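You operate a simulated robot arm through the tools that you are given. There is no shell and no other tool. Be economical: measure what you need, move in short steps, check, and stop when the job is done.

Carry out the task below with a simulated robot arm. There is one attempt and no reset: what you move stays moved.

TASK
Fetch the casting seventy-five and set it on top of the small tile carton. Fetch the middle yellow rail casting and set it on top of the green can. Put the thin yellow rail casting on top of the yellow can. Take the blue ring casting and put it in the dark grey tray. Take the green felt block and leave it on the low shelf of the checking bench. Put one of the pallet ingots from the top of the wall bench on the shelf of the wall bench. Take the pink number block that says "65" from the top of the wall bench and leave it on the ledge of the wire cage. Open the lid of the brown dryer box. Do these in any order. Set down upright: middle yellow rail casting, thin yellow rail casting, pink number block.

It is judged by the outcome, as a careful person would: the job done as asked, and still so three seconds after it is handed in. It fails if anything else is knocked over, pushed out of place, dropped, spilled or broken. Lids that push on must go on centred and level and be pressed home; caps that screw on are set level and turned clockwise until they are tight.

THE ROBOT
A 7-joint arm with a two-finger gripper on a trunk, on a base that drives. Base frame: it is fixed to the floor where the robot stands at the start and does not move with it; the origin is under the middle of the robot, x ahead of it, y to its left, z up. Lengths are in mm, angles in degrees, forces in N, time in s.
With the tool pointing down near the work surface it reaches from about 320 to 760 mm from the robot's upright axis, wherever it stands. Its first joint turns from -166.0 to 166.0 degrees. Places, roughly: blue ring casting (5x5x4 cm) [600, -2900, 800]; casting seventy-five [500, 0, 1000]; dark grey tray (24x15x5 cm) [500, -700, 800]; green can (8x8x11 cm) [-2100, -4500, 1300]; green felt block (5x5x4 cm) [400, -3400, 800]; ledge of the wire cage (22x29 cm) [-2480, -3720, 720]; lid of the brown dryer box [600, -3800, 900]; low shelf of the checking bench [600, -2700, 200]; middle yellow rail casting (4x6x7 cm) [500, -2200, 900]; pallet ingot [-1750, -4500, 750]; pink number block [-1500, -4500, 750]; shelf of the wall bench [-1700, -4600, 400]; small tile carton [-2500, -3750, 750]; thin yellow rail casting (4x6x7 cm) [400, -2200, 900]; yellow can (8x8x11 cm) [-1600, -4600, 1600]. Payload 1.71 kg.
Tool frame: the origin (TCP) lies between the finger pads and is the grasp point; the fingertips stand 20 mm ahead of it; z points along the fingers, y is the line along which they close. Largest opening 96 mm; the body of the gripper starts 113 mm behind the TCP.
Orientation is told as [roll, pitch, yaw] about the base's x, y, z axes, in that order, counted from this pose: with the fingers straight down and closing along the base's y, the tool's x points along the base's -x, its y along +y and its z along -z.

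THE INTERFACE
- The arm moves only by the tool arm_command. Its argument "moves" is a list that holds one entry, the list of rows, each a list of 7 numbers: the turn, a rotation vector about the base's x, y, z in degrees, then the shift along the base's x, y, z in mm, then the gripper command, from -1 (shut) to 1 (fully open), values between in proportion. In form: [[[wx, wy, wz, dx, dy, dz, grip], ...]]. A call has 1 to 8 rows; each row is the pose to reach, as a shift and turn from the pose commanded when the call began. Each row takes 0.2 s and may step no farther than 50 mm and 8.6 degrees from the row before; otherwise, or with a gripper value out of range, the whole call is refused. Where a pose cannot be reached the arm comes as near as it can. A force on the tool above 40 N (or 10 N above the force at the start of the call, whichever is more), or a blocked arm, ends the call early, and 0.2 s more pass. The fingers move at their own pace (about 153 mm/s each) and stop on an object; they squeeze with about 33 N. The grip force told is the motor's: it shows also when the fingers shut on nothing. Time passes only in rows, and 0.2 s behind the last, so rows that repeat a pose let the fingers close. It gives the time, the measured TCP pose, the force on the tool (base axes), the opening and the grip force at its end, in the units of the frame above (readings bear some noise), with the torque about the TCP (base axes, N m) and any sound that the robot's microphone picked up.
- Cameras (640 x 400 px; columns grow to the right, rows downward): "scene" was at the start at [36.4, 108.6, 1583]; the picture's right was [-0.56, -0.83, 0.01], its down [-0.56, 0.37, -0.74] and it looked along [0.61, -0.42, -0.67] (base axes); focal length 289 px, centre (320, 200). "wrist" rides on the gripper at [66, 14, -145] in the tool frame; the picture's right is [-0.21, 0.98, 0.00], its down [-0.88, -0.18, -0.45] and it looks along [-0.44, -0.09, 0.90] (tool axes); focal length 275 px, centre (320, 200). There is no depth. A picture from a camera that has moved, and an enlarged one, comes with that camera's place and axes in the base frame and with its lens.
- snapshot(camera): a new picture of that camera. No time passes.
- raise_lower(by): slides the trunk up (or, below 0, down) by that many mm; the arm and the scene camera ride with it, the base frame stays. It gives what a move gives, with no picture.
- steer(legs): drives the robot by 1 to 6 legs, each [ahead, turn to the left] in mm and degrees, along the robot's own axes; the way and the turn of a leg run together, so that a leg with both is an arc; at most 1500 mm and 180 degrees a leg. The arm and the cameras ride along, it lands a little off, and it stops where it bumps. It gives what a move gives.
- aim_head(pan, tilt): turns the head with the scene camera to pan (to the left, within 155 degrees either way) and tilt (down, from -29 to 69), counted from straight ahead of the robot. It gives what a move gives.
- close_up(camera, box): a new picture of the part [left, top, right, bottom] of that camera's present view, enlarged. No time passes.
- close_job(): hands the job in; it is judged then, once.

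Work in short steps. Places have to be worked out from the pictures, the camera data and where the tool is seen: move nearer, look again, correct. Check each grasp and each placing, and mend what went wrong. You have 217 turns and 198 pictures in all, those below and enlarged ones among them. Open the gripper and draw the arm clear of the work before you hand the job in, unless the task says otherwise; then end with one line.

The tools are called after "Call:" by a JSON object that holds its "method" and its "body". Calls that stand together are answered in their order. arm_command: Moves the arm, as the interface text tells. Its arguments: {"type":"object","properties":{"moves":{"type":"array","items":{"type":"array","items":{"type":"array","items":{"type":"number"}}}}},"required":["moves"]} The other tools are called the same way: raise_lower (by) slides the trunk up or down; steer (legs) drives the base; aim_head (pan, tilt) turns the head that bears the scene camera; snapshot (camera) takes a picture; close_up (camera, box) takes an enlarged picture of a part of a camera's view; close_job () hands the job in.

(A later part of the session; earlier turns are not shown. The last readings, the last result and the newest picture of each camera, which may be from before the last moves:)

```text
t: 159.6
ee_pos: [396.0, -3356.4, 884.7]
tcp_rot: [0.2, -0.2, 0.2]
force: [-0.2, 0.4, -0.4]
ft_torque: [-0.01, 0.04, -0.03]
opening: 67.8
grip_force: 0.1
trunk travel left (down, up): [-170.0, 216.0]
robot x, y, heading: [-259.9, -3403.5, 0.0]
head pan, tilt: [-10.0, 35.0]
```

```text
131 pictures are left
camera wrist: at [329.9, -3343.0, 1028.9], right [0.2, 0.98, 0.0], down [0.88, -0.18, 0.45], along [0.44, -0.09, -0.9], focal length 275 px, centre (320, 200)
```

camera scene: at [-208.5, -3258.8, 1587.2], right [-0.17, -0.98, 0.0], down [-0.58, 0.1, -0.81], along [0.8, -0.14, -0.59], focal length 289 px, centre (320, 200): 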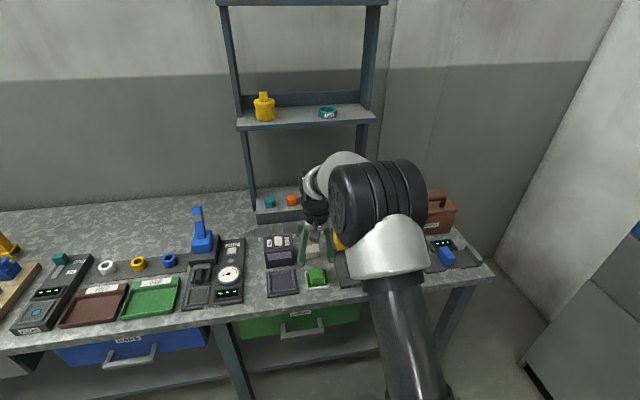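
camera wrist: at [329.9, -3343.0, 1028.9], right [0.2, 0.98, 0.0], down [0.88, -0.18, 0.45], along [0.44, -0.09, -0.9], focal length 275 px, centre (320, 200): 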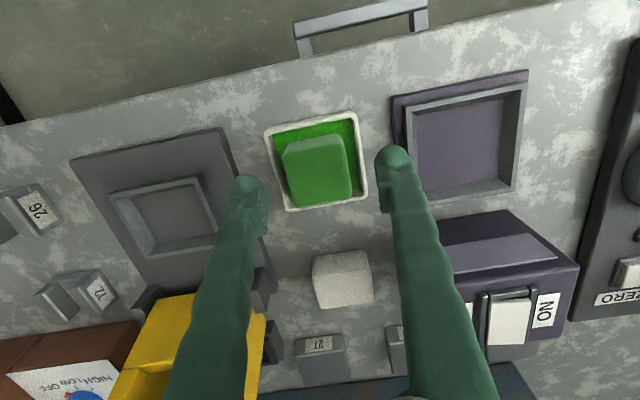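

Felt top centre ≈[403,-3358], ~43 mm wide. I now tilt the tool 50° forward (for the later low-shelf placement) above it.

Call:
{"method": "arm_command", "body": {"moves": [[[0, -8.3, 0, 1, 0, 2, 0.42], [0, -16.6, 0, 2, 0, 4, 0.42], [0, -25, 0, 3, -1, 4, 0.42], [0, -33.3, 0, 4, -1, 4, 0.42], [0, -41.6, 0, 5, -2, 4, 0.42], [0, -50, 0, 6, -2, 0, 0.42], [0, -50, 0, 6, -2, 0, 0.42]]]}}

Call:
{"method": "snapshot", "body": {"camera": "wrist"}}

Call:
{"method": "close_up", "body": {"camera": "scene", "box": [250, 200, 400, 310]}}

```text
t: 161.2
ee_pos: [401.1, -3357.8, 885.2]
tcp_rot: [-0.2, -50.1, 0.5]
force: [0.6, 0.3, 0.8]
ft_torque: [-0.01, 0.02, 0.05]
opening: 68.2
grip_force: 0.1
trunk travel left (down, up): [-170.0, 216.0]
robot x, y, heading: [-260.9, -3399.0, 0.1]
head pan, tilt: [-10.0, 35.0]
```

```text
130 pictures are left
camera wrist: at [248.3, -3344.0, 926.7], right [0.13, 0.98, 0.16], down [0.22, -0.18, 0.96], along [0.97, -0.09, -0.24], focal length 275 px, centre (320, 200)
```

wrist: 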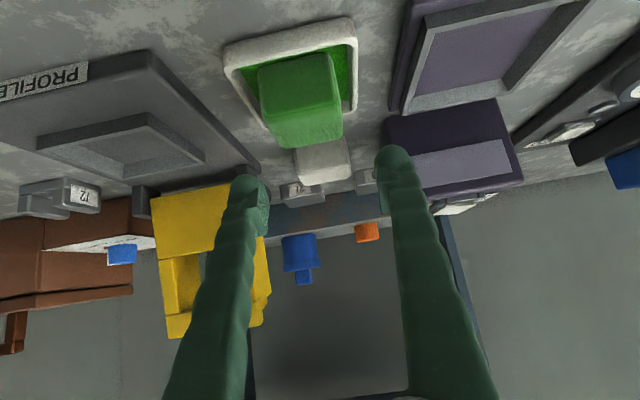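

```text
3.64 times, centred on (325, 255) of scene
camera zoom: at [-208.4, -3258.8, 1587.2], right [-0.17, -0.98, 0.0], down [-0.58, 0.1, -0.81], along [0.8, -0.14, -0.59], focal length 1051 px, centre (302, 0)
```

zoom: 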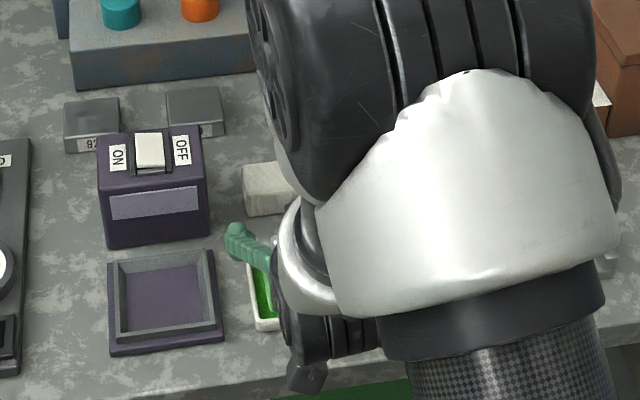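

Felt centre is at z≈825, y≈-3359. Descend straight to TCP z≈832 with the fingers straddling it.

Call:
{"method": "arm_command", "body": {"moves": [[[0, 0, 0, 0, -1, -25, 0.42], [0, 0, 0, 0, -1, -45, 0.42], [0, 0, 0, 0, -1, -52, 0.42], [0, 0, 0, 0, -1, -52, 0.42]]]}}

Call:
{"method": "snapshot", "body": {"camera": "wrist"}}

```text
t: 162.2
ee_pos: [403.2, -3358.5, 834.7]
tcp_rot: [-0.1, -50.4, 0.5]
force: [-1.6, 0.5, 10.9]
ft_torque: [-0.45, -0.02, -0.07]
opening: 69.0
grip_force: 0.5
trunk travel left (down, up): [-170.0, 216.0]
robot x, y, heading: [-257.0, -3397.8, 0.1]
head pan, tilt: [-10.0, 35.0]
```

```text
128 pictures are left
camera wrist: at [248.5, -3345.0, 876.3], right [0.13, 0.98, 0.16], down [0.22, -0.18, 0.96], along [0.97, -0.09, -0.24], focal length 275 px, centre (320, 200)
```

wrist: 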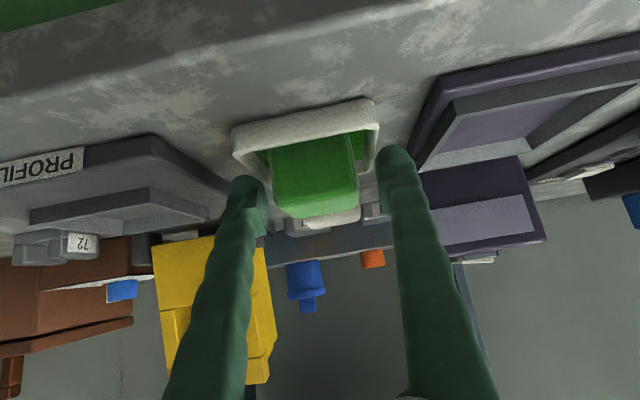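

Touching the tray rim; raise 3 mm and close on the felt, then lift slightly.

Call:
{"method": "arm_command", "body": {"moves": [[[0, 0, 0, 0, 0, 4, 0.42], [0, 0, 0, 0, 0, 4, -1], [0, 0, 0, 0, 0, 4, -1], [0, 0, 0, 0, 0, 4, -1], [0, 0, 0, 0, 0, 30, -1], [0, 0, 0, 0, 0, 70, -1], [0, 0, 0, 0, 0, 70, -1]]]}}

Call:
{"method": "snapshot", "body": {"camera": "wrist"}}

```text
t: 163.8
ee_pos: [402.6, -3358.6, 902.2]
tcp_rot: [-0.1, -49.9, 0.4]
force: [-0.2, -0.4, 0.1]
ft_torque: [-0.04, -0.01, -0.01]
opening: 47.1
grip_force: 32.6
trunk travel left (down, up): [-170.0, 216.0]
robot x, y, heading: [-256.8, -3395.9, -0.3]
head pan, tilt: [-10.0, 35.0]
```

```text
127 pictures are left
camera wrist: at [249.1, -3345.3, 944.8], right [0.13, 0.98, 0.16], down [0.22, -0.18, 0.96], along [0.97, -0.09, -0.24], focal length 275 px, centre (320, 200)
```

wrist: 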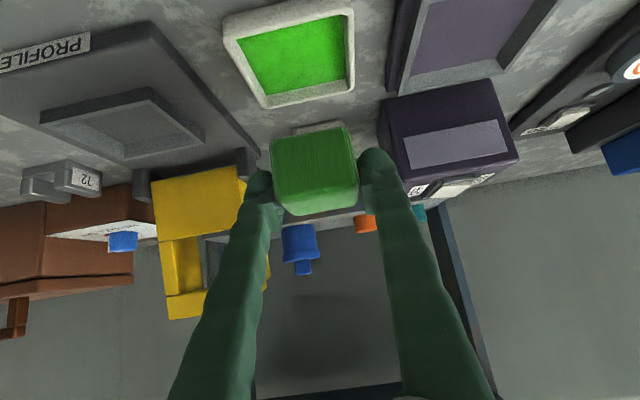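

Felt held level. Back off 350 mm from the bench, lower the trunk, then lower the arm.

Call:
{"method": "steer", "body": {"legs": [[-350, 0]]}}

Call:
{"method": "raise_lower", "body": {"by": -165}}

Call:
{"method": "arm_command", "body": {"moves": [[[0, 0, 0, 0, 0, -48, -1], [0, 0, 0, 0, 0, -96, -1], [0, 0, 0, 0, 0, -144, -1], [0, 0, 0, 0, 0, -192, -1], [0, 0, 0, 0, 0, -240, -1], [0, 0, 0, 0, 0, -288, -1], [0, 0, 0, 0, 0, -336, -1], [0, 0, 0, 0, 0, -384, -1]]]}}

Call:
{"method": "snapshot", "body": {"camera": "wrist"}}

Call:
{"method": "snapshot", "body": {"camera": "scene"}}

```text
t: 166.2
ee_pos: [48.1, -3357.5, 902.5]
tcp_rot: [-0.1, -50.1, 0.6]
force: [-1.2, -0.3, 1.0]
ft_torque: [0.02, 0.01, 0.02]
opening: 46.8
grip_force: 33.3
trunk travel left (down, up): [-170.0, 216.0]
robot x, y, heading: [-617.0, -3400.9, 0.1]
head pan, tilt: [-10.0, 35.0]
```

```text
t: 168.1
ee_pos: [34.5, -3357.4, 747.9]
tcp_rot: [-0.2, -51.1, 0.6]
force: [-0.6, 0.7, 0.2]
ft_torque: [-0.03, 0.01, 0.04]
opening: 47.0
grip_force: 32.6
trunk travel left (down, up): [-5.0, 381.0]
robot x, y, heading: [-615.9, -3396.7, 0.1]
head pan, tilt: [-10.0, 35.0]
```

```text
t: 169.9
ee_pos: [33.3, -3359.8, 365.1]
tcp_rot: [-0.2, -51.0, 0.6]
force: [0.4, 0.1, -0.1]
ft_torque: [0.03, 0.03, 0.01]
opening: 47.0
grip_force: 33.1
trunk travel left (down, up): [-5.0, 381.0]
robot x, y, heading: [-614.6, -3401.2, 0.1]
head pan, tilt: [-10.0, 35.0]
```

```text
126 pictures are left
camera wrist: at [-120.9, -3346.3, 404.9], right [0.12, 0.98, 0.16], down [0.21, -0.18, 0.96], along [0.97, -0.08, -0.23], focal length 275 px, centre (320, 200)
```

wrist: 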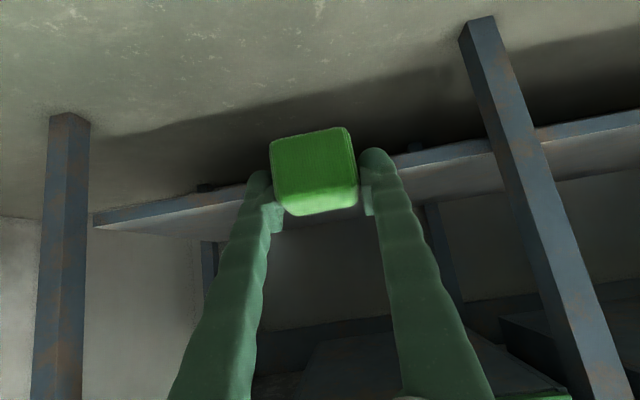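

```text
125 pictures are left
camera scene: at [-565.4, -3259.3, 1422.1], right [-0.17, -0.99, 0.0], down [-0.58, 0.1, -0.81], along [0.8, -0.14, -0.59], focal length 289 px, centre (320, 200)
```

scene: 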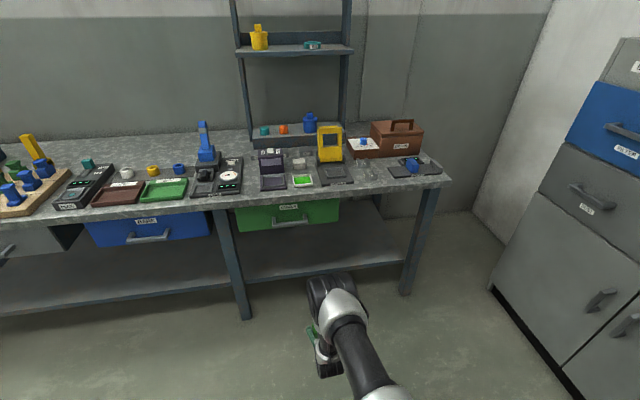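

Shelf top estimated z≈247, front edge x≈400. To keep the elbow away from drawers I extend the arm nearly straight first, at TCP z≈318.

Call:
{"method": "arm_command", "body": {"moves": [[[0, 0, 0, 30, 0, -10, -1], [0, 0, 0, 60, 0, -20, -1], [0, 0, 0, 90, 0, -30, -1], [0, 0, 0, 120, 0, -40, -1], [0, 0, 0, 150, 0, -47, -1], [0, 0, 0, 150, 0, -47, -1]]]}}

Call:
{"method": "snapshot", "body": {"camera": "scene"}}

```text
t: 171.3
ee_pos: [186.8, -3356.8, 315.0]
tcp_rot: [-0.1, -50.9, 0.5]
force: [-0.1, 0.1, -0.8]
ft_torque: [-0.01, -0.02, -0.02]
opening: 46.7
grip_force: 33.1
trunk travel left (down, up): [-5.0, 381.0]
robot x, y, heading: [-614.8, -3399.7, 0.1]
head pan, tilt: [-10.0, 35.0]
```

```text
124 pictures are left
camera scene: at [-565.1, -3259.3, 1422.2], right [-0.17, -0.99, 0.0], down [-0.58, 0.1, -0.81], along [0.8, -0.14, -0.59], focal length 289 px, centre (320, 200)
```

scene: 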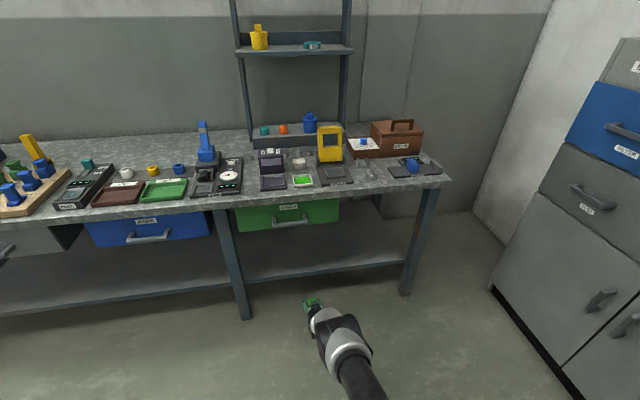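

Now drive in: 190 mm first, then check the view.

Call:
{"method": "steer", "body": {"legs": [[190, 0]]}}

Call:
{"method": "snapshot", "body": {"camera": "wrist"}}

Call:
{"method": "snapshot", "body": {"camera": "scene"}}

```text
t: 172.9
ee_pos: [375.9, -3356.8, 314.9]
tcp_rot: [-0.1, -51.0, 0.6]
force: [-0.3, -0.3, 0.9]
ft_torque: [0.01, 0.01, -0.01]
opening: 46.8
grip_force: 32.9
trunk travel left (down, up): [-5.0, 381.0]
robot x, y, heading: [-428.1, -3399.4, -0.1]
head pan, tilt: [-10.0, 35.0]
```

```text
123 pictures are left
camera wrist: at [222.8, -3343.4, 354.8], right [0.12, 0.98, 0.16], down [0.21, -0.18, 0.96], along [0.97, -0.08, -0.23], focal length 275 px, centre (320, 200)
```

wrist: 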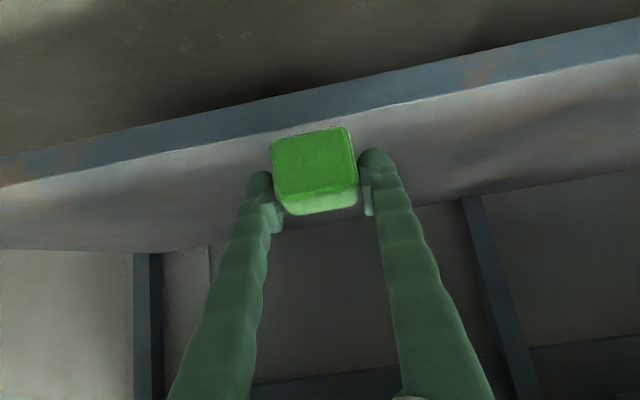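

```text
122 pictures are left
camera scene: at [-375.0, -3258.8, 1422.2], right [-0.17, -0.99, 0.0], down [-0.58, 0.1, -0.81], along [0.8, -0.14, -0.59], focal length 289 px, centre (320, 200)
```

scene: 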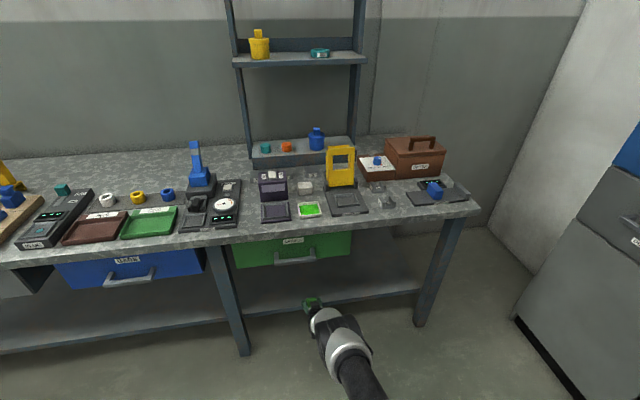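

Shelf edge triangulates to x≈403, z≈256; clearance is fine. Drive 110 further.

Call:
{"method": "steer", "body": {"legs": [[110, 0]]}}

Call:
{"method": "raise_lower", "body": {"by": -5}}

Call:
{"method": "arm_command", "body": {"moves": [[[0, 0, 0, 0, 0, -6, -1], [0, 0, 0, 0, 0, -12, -1], [0, 0, 0, 0, 0, -12, -1]]]}}

Call:
{"method": "snapshot", "body": {"camera": "wrist"}}

```text
t: 174.2
ee_pos: [484.8, -3356.2, 326.1]
tcp_rot: [0.0, -51.9, 0.5]
force: [-0.5, 1.0, 0.1]
ft_torque: [0.02, 0.02, 0.02]
opening: 47.0
grip_force: 33.3
trunk travel left (down, up): [-5.0, 381.0]
robot x, y, heading: [-312.6, -3397.4, 0.2]
head pan, tilt: [-10.0, 35.0]
```

```text
t: 174.7
ee_pos: [482.1, -3354.0, 333.4]
tcp_rot: [0.1, -52.8, 0.4]
force: [-0.1, -1.0, -0.1]
ft_torque: [0.02, -0.02, 0.03]
opening: 46.8
grip_force: 33.1
trunk travel left (down, up): [0.0, 386.0]
robot x, y, heading: [-313.1, -3398.9, -0.0]
head pan, tilt: [-10.0, 35.0]
```

```text
t: 175.5
ee_pos: [483.3, -3352.7, 319.2]
tcp_rot: [0.1, -52.8, 0.6]
force: [0.1, 0.2, -0.7]
ft_torque: [0.02, 0.02, 0.0]
opening: 46.9
grip_force: 32.7
trunk travel left (down, up): [0.0, 386.0]
robot x, y, heading: [-314.5, -3398.5, 0.2]
head pan, tilt: [-10.0, 35.0]
```

```text
121 pictures are left
camera wrist: at [327.1, -3341.3, 355.4], right [0.11, 0.98, 0.16], down [0.18, -0.18, 0.97], along [0.98, -0.08, -0.2], focal length 275 px, centre (320, 200)
```

wrist: 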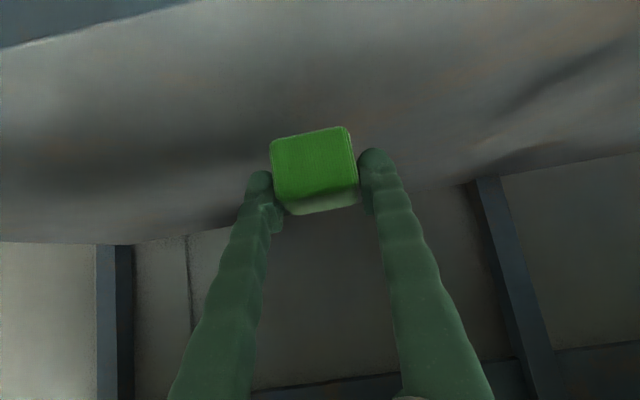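

Correct the accrued tilt and lower toward contact (expected TCP ≈289).

Call:
{"method": "arm_command", "body": {"moves": [[[0, 1.4, 0, 0, 0, -8, -1], [0, 2.8, 0, 0, 0, -16, -1], [0, 2.8, 0, 0, 0, -22, -1], [0, 2.8, 0, 0, 0, -22, -1]]]}}

```text
t: 176.5
ee_pos: [483.7, -3352.1, 295.0]
tcp_rot: [0.2, -49.8, 0.5]
force: [-0.3, 0.1, -1.1]
ft_torque: [0.02, -0.02, -0.03]
opening: 46.8
grip_force: 32.7
trunk travel left (down, up): [0.0, 386.0]
robot x, y, heading: [-312.9, -3398.2, 0.3]
head pan, tilt: [-10.0, 35.0]
```

Call:
{"method": "arm_command", "body": {"moves": [[[0, 0, 0, 0, 0, -3, -1], [0, 0, 0, 0, 0, -6, -1], [0, 0, 0, 0, 0, -6, -1]]]}}

Call:
{"method": "snapshot", "body": {"camera": "wrist"}}

```text
t: 177.3
ee_pos: [486.4, -3352.9, 288.6]
tcp_rot: [0.2, -49.9, 0.5]
force: [0.3, 0.2, 0.1]
ft_torque: [0.0, 0.01, 0.05]
opening: 46.7
grip_force: 32.9
trunk travel left (down, up): [0.0, 386.0]
robot x, y, heading: [-315.0, -3398.8, 0.3]
head pan, tilt: [-10.0, 35.0]
```

```text
120 pictures are left
camera wrist: at [332.7, -3340.1, 331.1], right [0.12, 0.98, 0.16], down [0.23, -0.18, 0.96], along [0.97, -0.08, -0.24], focal length 275 px, centre (320, 200)
```

wrist: 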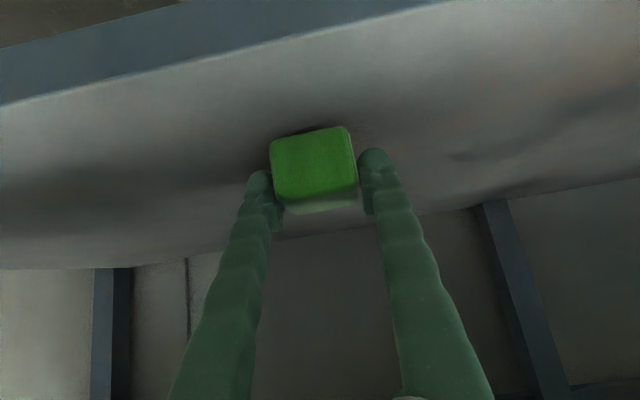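

Shadow shows it very near. Keep lowering in 3 mm steps.

Call:
{"method": "arm_command", "body": {"moves": [[[0, 0, 0, 0, 0, -3, -1], [0, 0, 0, 0, 0, -5, -1], [0, 0, 0, 0, 0, -5, -1]]]}}

Call:
{"method": "arm_command", "body": {"moves": [[[0, 0, 0, 0, 0, -3, -1], [0, 0, 0, 0, 0, -4, -1], [0, 0, 0, 0, 0, -4, -1]]]}}

```text
t: 178.1
ee_pos: [485.0, -3352.3, 287.5]
tcp_rot: [0.0, -49.9, 0.6]
force: [0.4, 0.4, -0.3]
ft_torque: [0.0, 0.02, 0.0]
opening: 46.8
grip_force: 32.5
out of reach, approached as far as the arm can: row 2, 3
trunk travel left (down, up): [0.0, 386.0]
robot x, y, heading: [-309.9, -3400.0, 0.3]
head pan, tilt: [-10.0, 35.0]
```

```text
t: 178.9
ee_pos: [483.5, -3352.6, 285.7]
tcp_rot: [0.3, -49.8, 0.5]
force: [0.9, -0.4, -0.6]
ft_torque: [0.0, -0.02, 0.0]
opening: 46.7
grip_force: 33.0
trunk travel left (down, up): [0.0, 386.0]
robot x, y, heading: [-311.0, -3399.9, 0.1]
head pan, tilt: [-10.0, 35.0]
```

At the reach limit, so I pull back 20 mm and keep lowering.

Call:
{"method": "arm_command", "body": {"moves": [[[0, 0, 0, -20, 0, 0, -1], [0, 0, 0, -20, 0, -3, -1], [0, 0, 0, -20, 0, -5, -1], [0, 0, 0, -20, 0, -5, -1]]]}}

Call:
{"method": "arm_command", "body": {"moves": [[[0, 0, 0, 0, 0, -3, -1], [0, 0, 0, 0, 0, -5, -1], [0, 0, 0, 0, 0, -5, -1]]]}}

Call:
{"method": "snapshot", "body": {"camera": "wrist"}}

```text
t: 179.9
ee_pos: [461.6, -3354.3, 282.2]
tcp_rot: [0.1, -50.1, 0.5]
force: [-1.5, 0.4, 4.9]
ft_torque: [0.12, 0.01, 0.02]
opening: 46.7
grip_force: 33.0
trunk travel left (down, up): [0.0, 386.0]
robot x, y, heading: [-314.5, -3395.4, 0.2]
head pan, tilt: [-10.0, 35.0]
```

```text
t: 180.7
ee_pos: [463.7, -3354.0, 287.9]
tcp_rot: [0.2, -51.3, 0.5]
force: [-0.5, 0.5, -0.9]
ft_torque: [0.0, -0.09, -0.01]
opening: 46.5
grip_force: 32.7
trunk travel left (down, up): [0.0, 386.0]
robot x, y, heading: [-312.5, -3393.9, 0.2]
head pan, tilt: [-10.0, 35.0]
stopped in row 3: the force on the tool passed its limit at 40 N (the readings are from after the stop); the commanded pose is now the measured one
```

```text
119 pictures are left
camera wrist: at [309.4, -3340.6, 328.2], right [0.12, 0.98, 0.16], down [0.2, -0.18, 0.96], along [0.97, -0.08, -0.22], focal length 275 px, centre (320, 200)
```

wrist: 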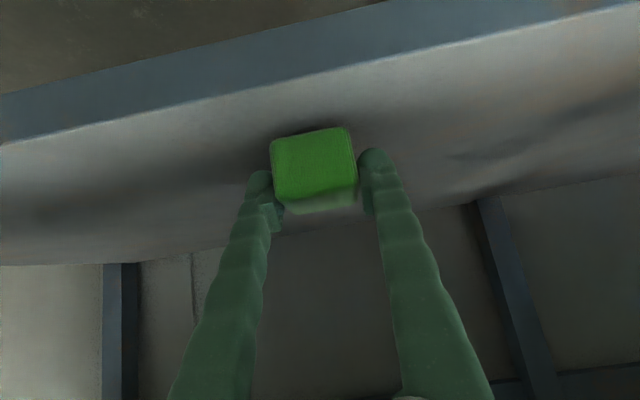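

Contact is at z≈282. Go back to 282.5, level, and release.

Call:
{"method": "arm_command", "body": {"moves": [[[0, 1.2, 0, 0, 0, -3, -1], [0, 1.2, 0, 0, 0, -5.5, -1], [0, 1.2, 0, 0, 0, -5.5, -1], [0, 1.2, 0, 0, 0, -5.5, -0.2], [0, 1.2, 0, 0, 0, -5.5, 0.5], [0, 1.2, 0, 0, 0, -3, 0.6], [0, 1.2, 0, 0, 0, 3, 0.7], [0, 1.2, 0, 0, 0, 6, 0.7]]]}}

Call:
{"method": "snapshot", "body": {"camera": "wrist"}}

```text
t: 182.5
ee_pos: [463.0, -3352.6, 294.8]
tcp_rot: [0.2, -50.0, 0.3]
force: [0.8, 0.6, 0.6]
ft_torque: [0.02, 0.03, -0.03]
opening: 81.4
grip_force: 0.1
trunk travel left (down, up): [0.0, 386.0]
robot x, y, heading: [-318.0, -3398.3, 0.1]
head pan, tilt: [-10.0, 35.0]
```

```text
118 pictures are left
camera wrist: at [309.4, -3340.3, 337.4], right [0.12, 0.98, 0.16], down [0.22, -0.18, 0.96], along [0.97, -0.08, -0.24], focal length 275 px, centre (320, 200)
```

wrist: 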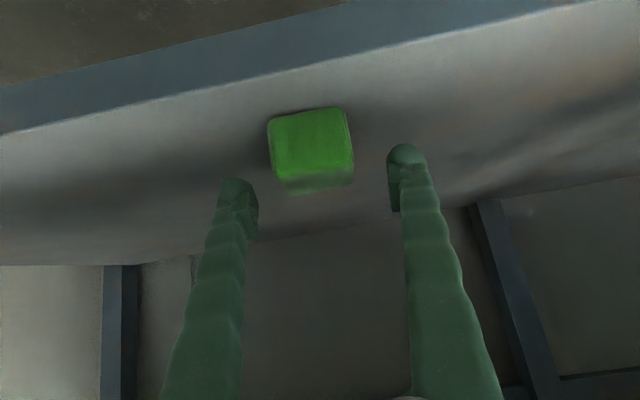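

Felt rests on the low shelf. Back straight out and refold the arm.

Call:
{"method": "steer", "body": {"legs": [[-350, 0]]}}

Call:
{"method": "arm_command", "body": {"moves": [[[0, 6.2, 0, -25, 0, 40, 1], [0, 12.4, 0, -50, 0, 80, 1], [0, 18.6, 0, -75, 0, 120, 1], [0, 24.8, 0, -100, 0, 160, 1], [0, 31, 0, -125, 0, 200, 1], [0, 37.2, 0, -150, 0, 240, 1], [0, 43.6, 0, -175, 0, 280, 1], [0, 50, 0, -200, 0, 320, 1]]]}}

Call:
{"method": "raise_lower", "body": {"by": 175}}

Call:
{"method": "arm_command", "body": {"moves": [[[0, 0, 0, -25, 0, 42, 1], [0, 0, 0, -50, 0, 84, 1], [0, 0, 0, -75, 0, 126, 1], [0, 0, 0, -100, 0, 168, 1], [0, 0, 0, -125, 0, 210, 1], [0, 0, 0, -150, 0, 252, 1], [0, 0, 0, -180, 0, 290, 1], [0, 0, 0, -210, 0, 330, 1]]]}}

Call:
{"method": "snapshot", "body": {"camera": "scene"}}

```text
t: 184.9
ee_pos: [112.8, -3356.3, 294.7]
tcp_rot: [0.2, -50.0, 0.2]
force: [0.4, -0.4, -0.2]
ft_torque: [0.02, -0.01, -0.03]
opening: 81.4
grip_force: 0.0
trunk travel left (down, up): [0.0, 386.0]
robot x, y, heading: [-663.9, -3399.4, -0.1]
head pan, tilt: [-10.0, 35.0]
```

```text
t: 186.7
ee_pos: [-90.1, -3356.5, 627.6]
tcp_rot: [0.4, -0.8, 0.2]
force: [-0.4, -0.5, -0.1]
ft_torque: [0.02, 0.0, 0.01]
opening: 96.2
grip_force: 0.0
trunk travel left (down, up): [0.0, 386.0]
robot x, y, heading: [-664.7, -3397.7, -0.1]
head pan, tilt: [-10.0, 35.0]
```

```text
t: 188.6
ee_pos: [-90.5, -3354.7, 801.4]
tcp_rot: [0.4, -0.9, 0.2]
force: [0.6, -0.2, -0.4]
ft_torque: [0.01, -0.04, 0.01]
opening: 96.2
grip_force: 0.0
trunk travel left (down, up): [-175.0, 211.0]
robot x, y, heading: [-662.4, -3400.0, -0.1]
head pan, tilt: [-10.0, 35.0]
```

```text
t: 190.4
ee_pos: [-300.3, -3357.7, 1132.4]
tcp_rot: [0.4, -1.0, 0.1]
force: [-1.6, 0.2, 0.9]
ft_torque: [0.03, -0.06, -0.02]
opening: 95.9
grip_force: 0.1
trunk travel left (down, up): [-175.0, 211.0]
robot x, y, heading: [-665.5, -3399.8, -0.1]
head pan, tilt: [-10.0, 35.0]
```

```text
117 pictures are left
camera scene: at [-612.6, -3259.2, 1592.3], right [-0.17, -0.98, 0.0], down [-0.58, 0.1, -0.81], along [0.8, -0.14, -0.59], focal length 289 px, centre (320, 200)
```

scene: 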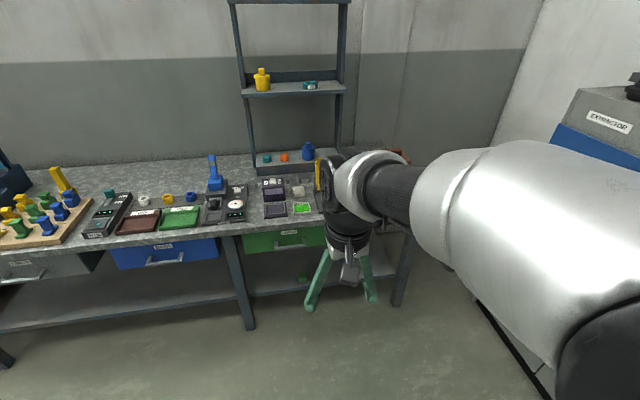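

Felt confirmed on the shelf. Now the dryer box: sidestep to y≈-3720 and move in for a look.

Call:
{"method": "steer", "body": {"legs": [[0, -45], [450, 0], [0, 45]]}}

Call:
{"method": "aim_head", "body": {"pan": 0, "tilt": 38}}

Call:
{"method": "snapshot", "body": {"camera": "scene"}}

```text
t: 198.2
ee_pos: [21.8, -3669.9, 1132.1]
tcp_rot: [0.4, -0.9, 0.6]
force: [-0.2, 0.7, 0.0]
ft_torque: [-0.03, 0.02, 0.01]
opening: 96.0
grip_force: 0.0
trunk travel left (down, up): [-175.0, 211.0]
robot x, y, heading: [-344.7, -3717.6, 0.5]
head pan, tilt: [-10.0, 35.0]
```

```text
t: 198.9
ee_pos: [5.3, -3669.9, 1136.1]
tcp_rot: [0.5, -1.9, 0.7]
force: [-0.5, -0.1, 0.8]
ft_torque: [0.0, -0.07, 0.0]
opening: 96.0
grip_force: 0.1
trunk travel left (down, up): [-175.0, 211.0]
robot x, y, heading: [-338.8, -3716.7, 0.1]
head pan, tilt: [0.0, 38.0]
```

```text
116 pictures are left
camera scene: at [-293.0, -3563.5, 1587.6], right [0.01, -1.0, 0.0], down [-0.63, 0.0, -0.78], along [0.78, 0.01, -0.63], focal length 289 px, centre (320, 200)
```

scene: 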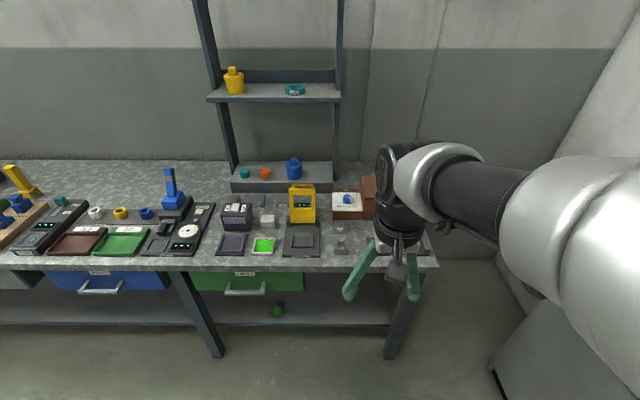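

The arm hides the box; use the wrist camera by extending the arm toward it at height.

Call:
{"method": "arm_command", "body": {"moves": [[[0, 0.5, 0, 40, -6, 8, 1], [0, 1, 0, 80, -12, 16, 1], [0, 1.8, 0, 120, -18, 24, 1], [0, 1.8, 0, 160, -24, 32, 1], [0, 1.8, 0, 200, -30, 40, 1], [0, 1.8, 0, 240, -36, 48, 1], [0, 1.8, 0, 280, -40, 50, 1]]]}}

Call:
{"method": "snapshot", "body": {"camera": "wrist"}}

Call:
{"method": "snapshot", "body": {"camera": "scene"}}

```text
t: 200.5
ee_pos: [287.5, -3709.7, 1185.5]
tcp_rot: [0.4, 0.3, 0.5]
force: [-0.2, -1.0, 0.0]
ft_torque: [0.0, 0.03, 0.01]
opening: 95.7
grip_force: 0.0
trunk travel left (down, up): [-175.0, 211.0]
robot x, y, heading: [-346.2, -3722.0, 0.2]
head pan, tilt: [0.0, 38.0]
```

```text
115 pictures are left
camera wrist: at [222.1, -3698.0, 1330.8], right [0.2, 0.98, 0.01], down [0.88, -0.18, 0.44], along [0.43, -0.08, -0.9], focal length 275 px, centre (320, 200)
```

wrist: 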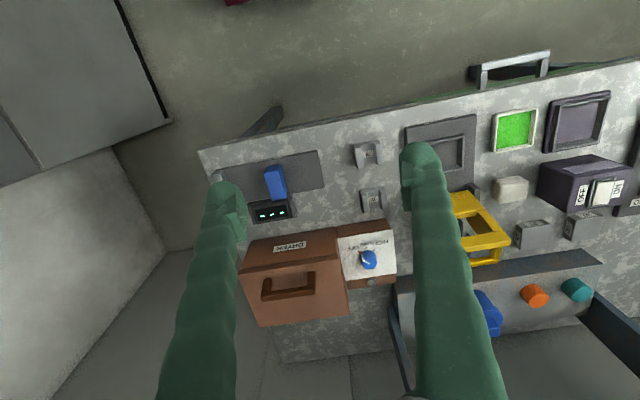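

```text
114 pictures are left
camera scene: at [-289.9, -3563.5, 1587.5], right [0.01, -1.0, 0.0], down [-0.63, 0.0, -0.78], along [0.78, 0.01, -0.63], focal length 289 px, centre (320, 200)
```

scene: 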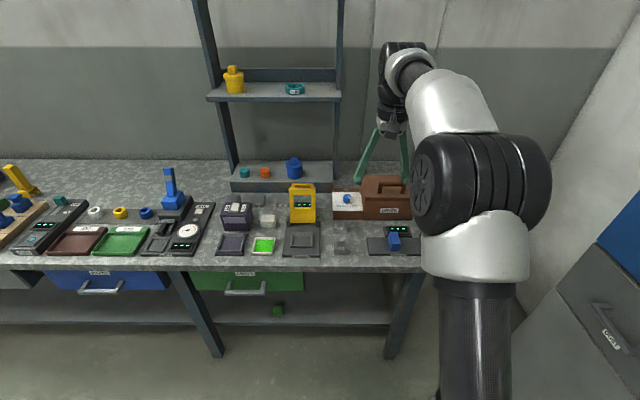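

Call:
{"method": "close_up", "body": {"camera": "wrist", "box": [220, 210, 420, 340]}}

Call:
{"method": "close_up", "body": {"camera": "scene", "box": [320, 150, 430, 260]}}

```text
3.08 times, centred on (320, 275) of wrist
camera zoom: at [222.1, -3698.0, 1330.8], right [0.2, 0.98, 0.01], down [0.88, -0.18, 0.44], along [0.43, -0.08, -0.9], focal length 847 px, centre (320, -31)
```

zoom: 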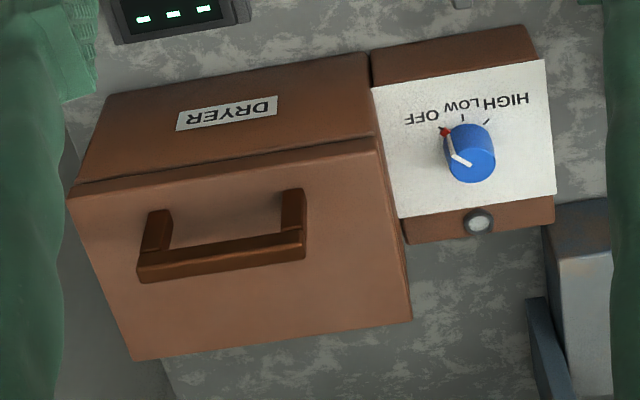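

```text
3.64 times, centred on (375, 205) of scene
camera zoom: at [-289.9, -3563.5, 1587.5], right [0.01, -1.0, 0.0], down [-0.63, 0.0, -0.78], along [0.78, 0.01, -0.63], focal length 1051 px, centre (120, 182)
```

zoom: 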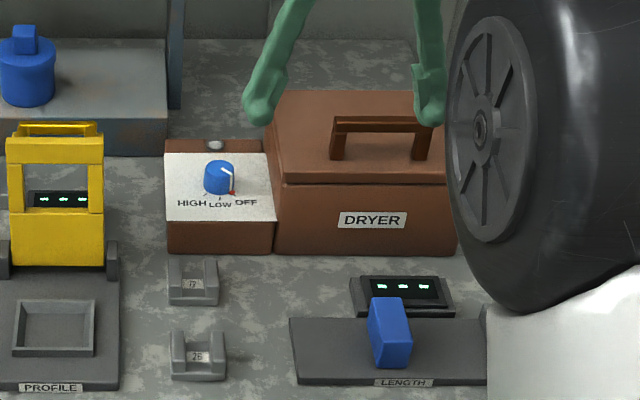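

Dryer: front face x≈549, lid top z≈915, hinge at the rear (~x 705), handle bar along y at ≈[575,-3821,960]. Plan: cage the bar between the fingers (one above, one below) with the tool pointing forward, then swing the tool with the lid. First pitch the tool forward.

Call:
{"method": "arm_command", "body": {"moves": [[[0, -8.5, 0, -10, 0, 0, 1], [0, -17, 0, -20, 0, 0, 1], [0, -25.5, 0, -30, 0, 0, 1], [0, -34, 0, -40, 0, 0, 1], [0, -42.5, 0, -50, 0, 0, 1], [0, -51, 0, -60, 0, 0, 1], [0, -59.5, 0, -70, 0, 0, 1], [0, -68, 0, -80, 0, 0, 1]]]}}

Call:
{"method": "arm_command", "body": {"moves": [[[8.0, 0, -3.0, 0, 0, 0, 1], [16, 0, -6, 0, 0, 0, 1], [24, 0, -9, 0, 0, 0, 1], [32, 0, -12, 0, 0, 0, 1], [40, 0, -15, 0, 0, 0, 1], [48, 0, -18, 0, 0, 0, 1], [56, 0, -21, 0, 0, 0, 1], [64, 0, -24, 0, 0, 0, 1]]]}}

```text
t: 202.3
ee_pos: [205.8, -3709.2, 1186.8]
tcp_rot: [-1.2, -68.1, 1.7]
force: [-0.3, 0.7, 0.1]
ft_torque: [0.0, 0.04, -0.04]
opening: 96.1
grip_force: 0.1
trunk travel left (down, up): [-175.0, 211.0]
robot x, y, heading: [-342.3, -3719.7, 0.5]
head pan, tilt: [0.0, 38.0]
```

```text
t: 204.1
ee_pos: [204.6, -3710.7, 1187.9]
tcp_rot: [67.9, -20.1, -80.5]
force: [-1.0, 0.0, 0.6]
ft_torque: [0.01, 0.03, -0.01]
opening: 96.2
grip_force: 0.1
trunk travel left (down, up): [-175.0, 211.0]
robot x, y, heading: [-343.6, -3714.9, 0.5]
head pan, tilt: [0.0, 38.0]
```

Finish the roll and add pitch, then view.

Call:
{"method": "arm_command", "body": {"moves": [[[6.7, -3.3, -2.7, 0, -20, -20, 0.2], [13.3, -6.7, -5.3, 0, -40, -40, 0.2], [20, -10, -8, 0, -60, -60, 0.2], [20, -10, -8, 0, -85, -90, 0.2], [20, -10, -8, 0, -105, -130, 0.2]]]}}

Call:
{"method": "snapshot", "body": {"camera": "wrist"}}

Call:
{"method": "snapshot", "body": {"camera": "scene"}}

```text
t: 205.3
ee_pos: [210.9, -3818.2, 1058.6]
tcp_rot: [79.8, -0.9, -90.8]
force: [0.4, 1.1, 0.7]
ft_torque: [0.0, 0.01, 0.04]
opening: 57.5
grip_force: 0.1
out of reach, approached as far as the arm can: row 3, 4
trunk travel left (down, up): [-175.0, 211.0]
robot x, y, heading: [-343.7, -3719.0, 0.4]
head pan, tilt: [0.0, 38.0]
```

```text
111 pictures are left
camera wrist: at [71.2, -3748.8, 1096.0], right [0.17, -0.19, 0.97], down [-0.48, -0.87, -0.09], along [0.86, -0.45, -0.24], focal length 275 px, centre (320, 200)
```

wrist: 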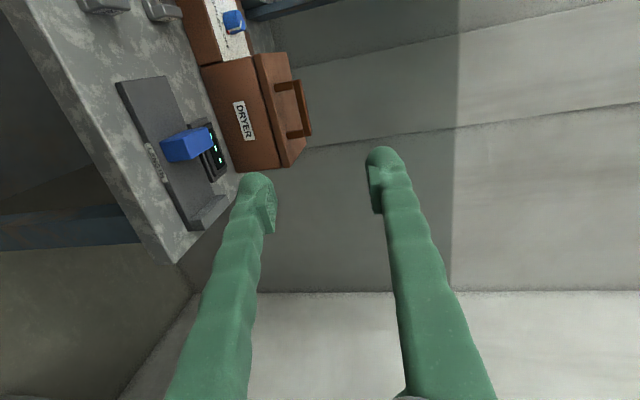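

```text
110 pictures are left
camera scene: at [-290.8, -3563.8, 1587.5], right [0.01, -1.0, 0.0], down [-0.63, 0.0, -0.78], along [0.78, 0.01, -0.63], focal length 289 px, centre (320, 200)
```

scene: 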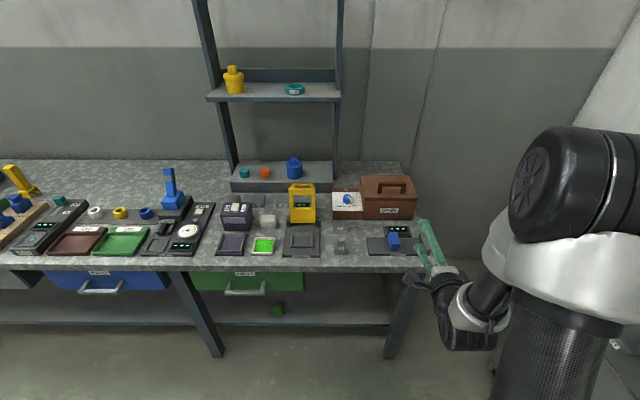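

The wrist ray at x=575 gives the bar at [575,-3826,960], consistent. One scene close-up to confirm, unobstructed now.

Call:
{"method": "close_up", "body": {"camera": "scene", "box": [330, 160, 440, 230]}}

```text
5.71 times, centred on (385, 195) of scene
camera zoom: at [-290.8, -3563.8, 1587.5], right [0.01, -1.0, 0.0], down [-0.63, 0.0, -0.78], along [0.78, 0.01, -0.63], focal length 1651 px, centre (-51, 229)
```

zoom: 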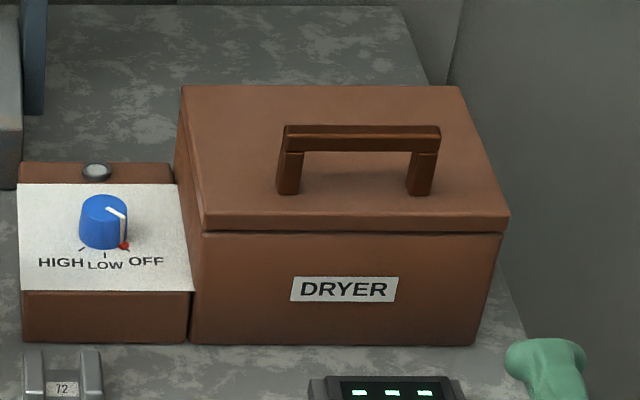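

Refined: lid top z≈917, bar [580,-3825], z 955–969, gap of 38 mm beneath, 60 mm between posts. I set opening ~40 mm, drive forward 225 mm, then bring the TCP ahead of the bar.

Call:
{"method": "steer", "body": {"legs": [[225, 0]]}}

Call:
{"method": "arm_command", "body": {"moves": [[[0, 0, 0, 5, 0, -40, -0.16], [0, 0, 0, 15, -2, -80, -0.16], [0, 0, 0, 35, -4, -90, -0.16], [0, 0, 0, 50, -6, -92, -0.16], [0, 0, 0, 50, -6, -92, -0.16]]]}}

Call:
{"method": "snapshot", "body": {"camera": "wrist"}}

Call:
{"method": "close_up", "body": {"camera": "scene", "box": [320, 130, 480, 270]}}

```text
t: 207.1
ee_pos: [433.6, -3814.4, 1056.5]
tcp_rot: [79.3, -0.9, -90.8]
force: [0.4, 0.7, -0.6]
ft_torque: [0.0, 0.02, -0.01]
opening: 57.7
grip_force: 0.0
trunk travel left (down, up): [-175.0, 211.0]
robot x, y, heading: [-119.4, -3718.5, 0.4]
head pan, tilt: [0.0, 38.0]
```

```text
t: 208.3
ee_pos: [466.9, -3820.5, 970.8]
tcp_rot: [80.1, -1.0, -90.8]
force: [0.6, 0.1, -0.5]
ft_torque: [-0.02, 0.0, 0.03]
opening: 40.4
grip_force: 0.2
out of reach, approached as far as the arm can: row 1
trunk travel left (down, up): [-175.0, 211.0]
robot x, y, heading: [-117.6, -3716.8, 0.3]
head pan, tilt: [0.0, 38.0]
```

```text
108 pictures are left
camera wrist: at [328.1, -3752.3, 1008.9], right [0.17, -0.19, 0.97], down [-0.48, -0.87, -0.09], along [0.86, -0.45, -0.24], focal length 275 px, centre (320, 200)
```

wrist: 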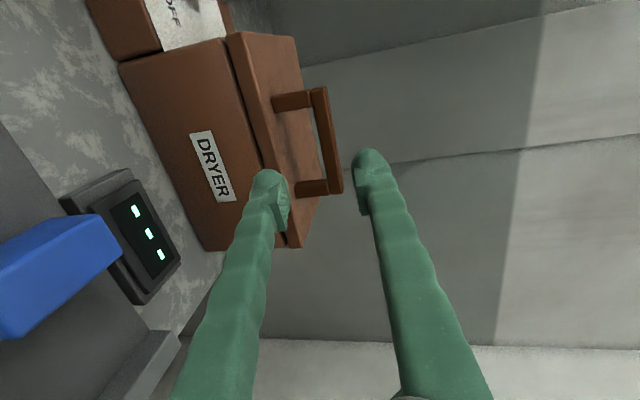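

```text
2.86 times, centred on (400, 200) of scene
camera zoom: at [-67.4, -3562.2, 1587.6], right [0.01, -1.0, 0.0], down [-0.63, 0.0, -0.78], along [0.78, 0.01, -0.63], focal length 826 px, centre (91, 200)
```

zoom: 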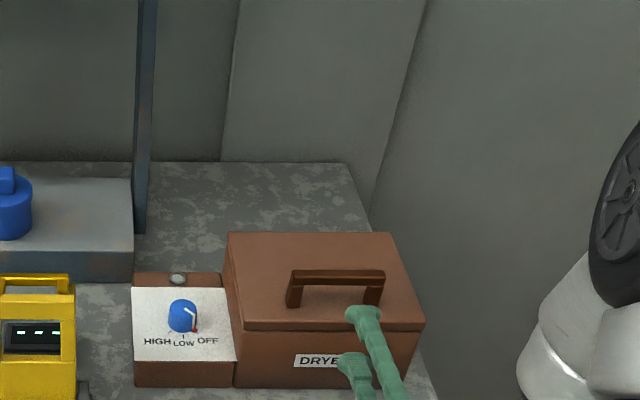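

Bar measured at [580,-3821,960]. Lower 9 mm and slide forward so the fingers straddle the bar.

Call:
{"method": "arm_command", "body": {"moves": [[[0, 0, 0, 0, -2, -9, -0.16], [0, 0, 0, 40, -2, -9, -0.16], [0, 0, 0, 80, -2, -9, -0.16], [0, 0, 0, 112, -2, -9, -0.16], [0, 0, 0, 112, -2, -9, -0.16]]]}}

Call:
{"method": "snapshot", "body": {"camera": "wrist"}}

Call:
{"method": "close_up", "body": {"camera": "scene", "box": [320, 130, 480, 270]}}

```text
t: 209.5
ee_pos: [580.1, -3823.4, 962.5]
tcp_rot: [80.1, -0.9, -90.8]
force: [-1.3, -0.2, -0.1]
ft_torque: [-0.01, -0.01, 0.01]
opening: 40.3
grip_force: 0.0
trunk travel left (down, up): [-175.0, 211.0]
robot x, y, heading: [-120.8, -3716.5, 0.2]
head pan, tilt: [0.0, 38.0]
```

```text
106 pictures are left
camera wrist: at [439.9, -3754.9, 999.9], right [0.17, -0.19, 0.97], down [-0.48, -0.87, -0.09], along [0.86, -0.45, -0.24], focal length 275 px, centre (320, 200)
```

wrist: 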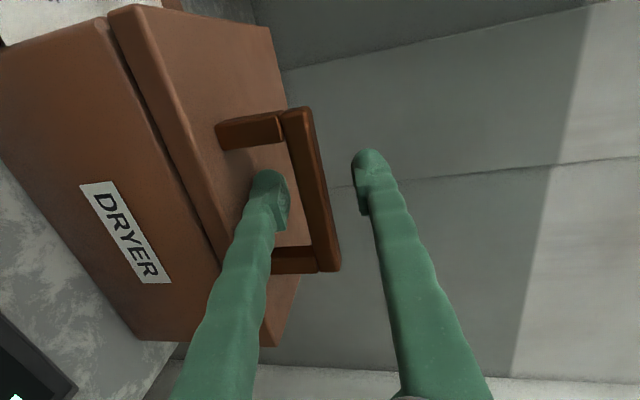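

```text
2.86 times, centred on (400, 200) of scene
camera zoom: at [-67.6, -3561.9, 1587.6], right [0.01, -1.0, 0.0], down [-0.63, 0.0, -0.78], along [0.78, 0.0, -0.63], focal length 826 px, centre (91, 200)
```

zoom: 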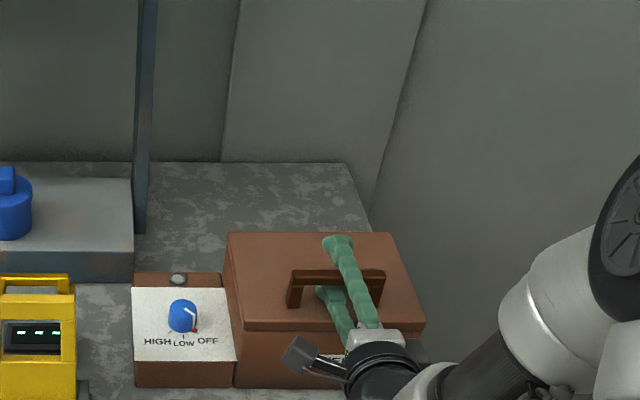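

Bar is caged. Follow the hinge arc (hinge ≈ x 705, z 910) to about 50°.

Call:
{"method": "arm_command", "body": {"moves": [[[0, 8, 0, 8, 0, 18, -0.16], [0, 16, 0, 19, 0, 34, -0.16], [0, 24, 0, 32, 0, 48, -0.16], [0, 32, 0, 46, 0, 60, -0.16], [0, 40, 0, 62, 0, 70, -0.16], [0, 48, 0, 80, 0, 77, -0.16], [0, 48, 0, 80, 0, 77, -0.16]]]}}

Call:
{"method": "snapshot", "body": {"camera": "scene"}}

Call:
{"method": "snapshot", "body": {"camera": "wrist"}}

```text
t: 211.1
ee_pos: [660.1, -3822.7, 1040.9]
tcp_rot: [32.1, -1.2, -90.0]
force: [-1.8, -0.4, 1.0]
ft_torque: [0.01, 0.05, -0.02]
opening: 40.8
grip_force: 1.0
trunk travel left (down, up): [-175.0, 211.0]
robot x, y, heading: [-120.5, -3716.6, 0.2]
head pan, tilt: [0.0, 38.0]
```

```text
104 pictures are left
camera scene: at [-68.0, -3562.0, 1587.6], right [0.01, -1.0, 0.0], down [-0.63, 0.0, -0.78], along [0.78, 0.0, -0.63], focal length 289 px, centre (320, 200)
```

scene: 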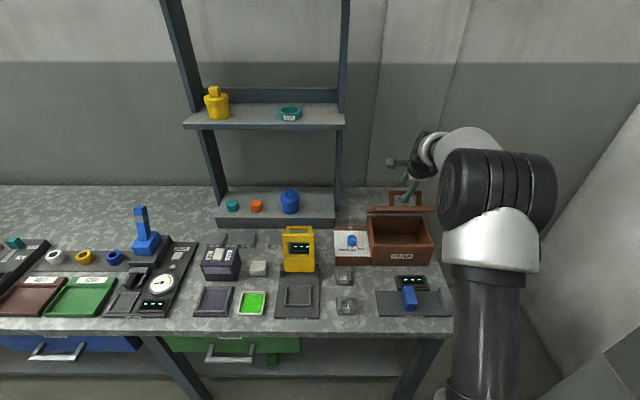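

```text
103 pictures are left
camera wrist: at [594.5, -3754.0, 1168.9], right [0.83, -0.19, 0.52], down [-0.39, -0.87, 0.3], along [0.4, -0.45, -0.8], focal length 275 px, centre (320, 200)
```

wrist: 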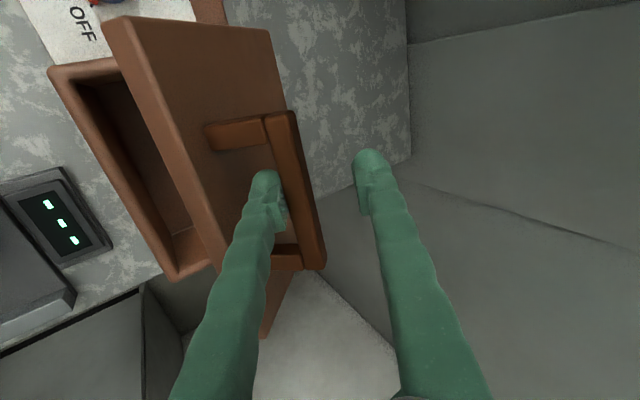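

The lid is rising as planned (~45°). Continue the arc by arm.

Call:
{"method": "arm_command", "body": {"moves": [[[0, 8, 0, 18, 0, 5, -0.16], [0, 16, 0, 37, 0, 8, -0.16], [0, 22, 0, 56, 0, 8, -0.16], [0, 28, 0, 74, 0, 5, -0.16], [0, 28, 0, 74, 0, 5, -0.16]]]}}

Call:
{"method": "snapshot", "body": {"camera": "wrist"}}

Call:
{"method": "close_up", "body": {"camera": "scene", "box": [320, 100, 560, 280]}}

```text
t: 212.0
ee_pos: [633.7, -3800.1, 1056.8]
tcp_rot: [7.8, -1.8, -89.8]
force: [-0.7, 0.4, 0.3]
ft_torque: [-0.06, -0.17, -0.01]
opening: 40.4
grip_force: 0.0
out of reach, approached as far as the arm can: row 2, 3, 4
trunk travel left (down, up): [-175.0, 211.0]
robot x, y, heading: [-120.1, -3718.6, 0.4]
head pan, tilt: [0.0, 38.0]
stopped in row 4: the arm was blocked; the commanded pose is now the measured one
```

```text
102 pictures are left
camera wrist: at [627.6, -3729.5, 1199.4], right [0.97, -0.2, 0.14], down [-0.24, -0.86, 0.44], along [0.03, -0.46, -0.89], focal length 275 px, centre (320, 200)
```

wrist: 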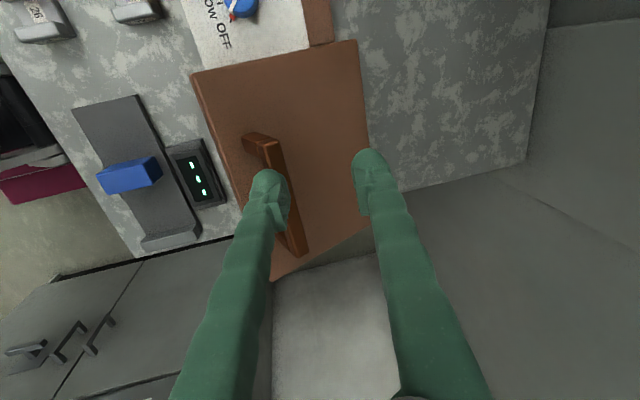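

```text
2.22 times, centred on (440, 190) of scene
camera zoom: at [-72.0, -3560.9, 1587.8], right [0.01, -1.0, 0.0], down [-0.63, 0.0, -0.78], along [0.78, 0.0, -0.63], focal length 642 px, centre (53, 222)
```

zoom: 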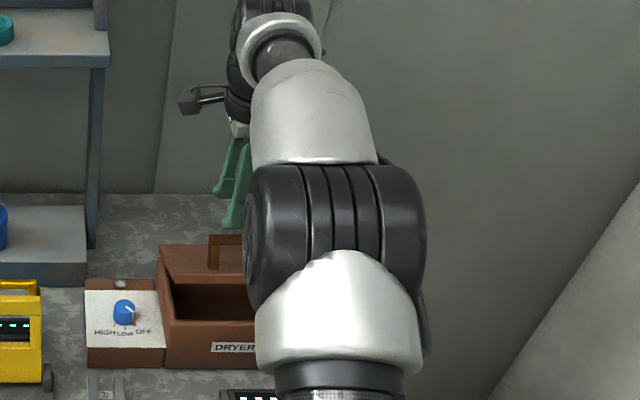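

The arm ran out of reach and slipped off; bar now seems at about [608,·,997] (lid ~20° open). I raise the arm clear and check whether the lid stays.

Call:
{"method": "arm_command", "body": {"moves": [[[0, 0, 0, -10, 0, 40, -0.16], [0, 0, 0, -40, 0, 70, -0.16], [0, 0, 0, -80, 0, 90, -0.16], [0, 0, 0, -120, 0, 100, -0.16], [0, 0, 0, -120, 0, 100, -0.16]]]}}

Call:
{"method": "snapshot", "body": {"camera": "wrist"}}

Call:
{"method": "snapshot", "body": {"camera": "scene"}}

```text
t: 212.4
ee_pos: [613.2, -3800.7, 1086.2]
tcp_rot: [8.7, -1.8, -89.8]
force: [-1.3, -0.6, 0.7]
ft_torque: [-0.03, -0.13, -0.01]
opening: 40.3
grip_force: 0.2
trunk travel left (down, up): [-175.0, 211.0]
robot x, y, heading: [-118.8, -3718.8, 0.3]
head pan, tilt: [0.0, 38.0]
stopped in row 1: the arm was blocked; the commanded pose is now the measured one
```

```text
100 pictures are left
camera wrist: at [605.3, -3730.0, 1229.3], right [0.97, -0.2, 0.15], down [-0.25, -0.86, 0.44], along [0.05, -0.46, -0.89], focal length 275 px, centre (320, 200)
```

wrist: 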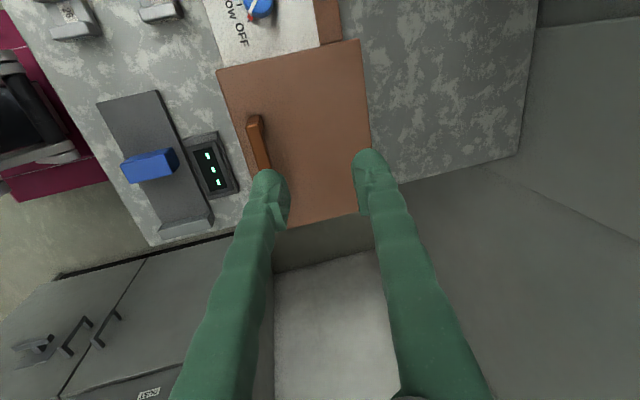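

```text
99 pictures are left
camera scene: at [-74.4, -3561.2, 1587.9], right [0.01, -1.0, 0.0], down [-0.62, 0.0, -0.78], along [0.78, 0.0, -0.62], focal length 289 px, centre (320, 200)
```

scene: 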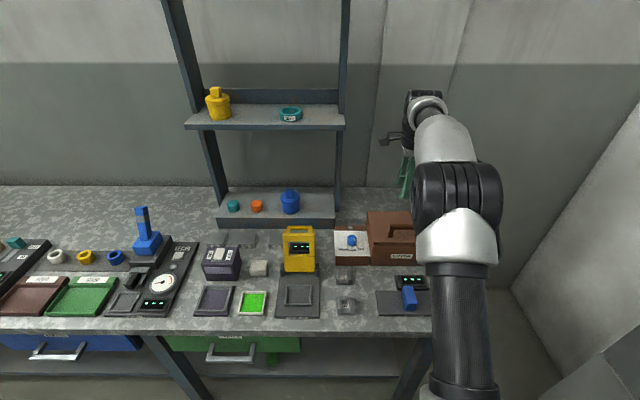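

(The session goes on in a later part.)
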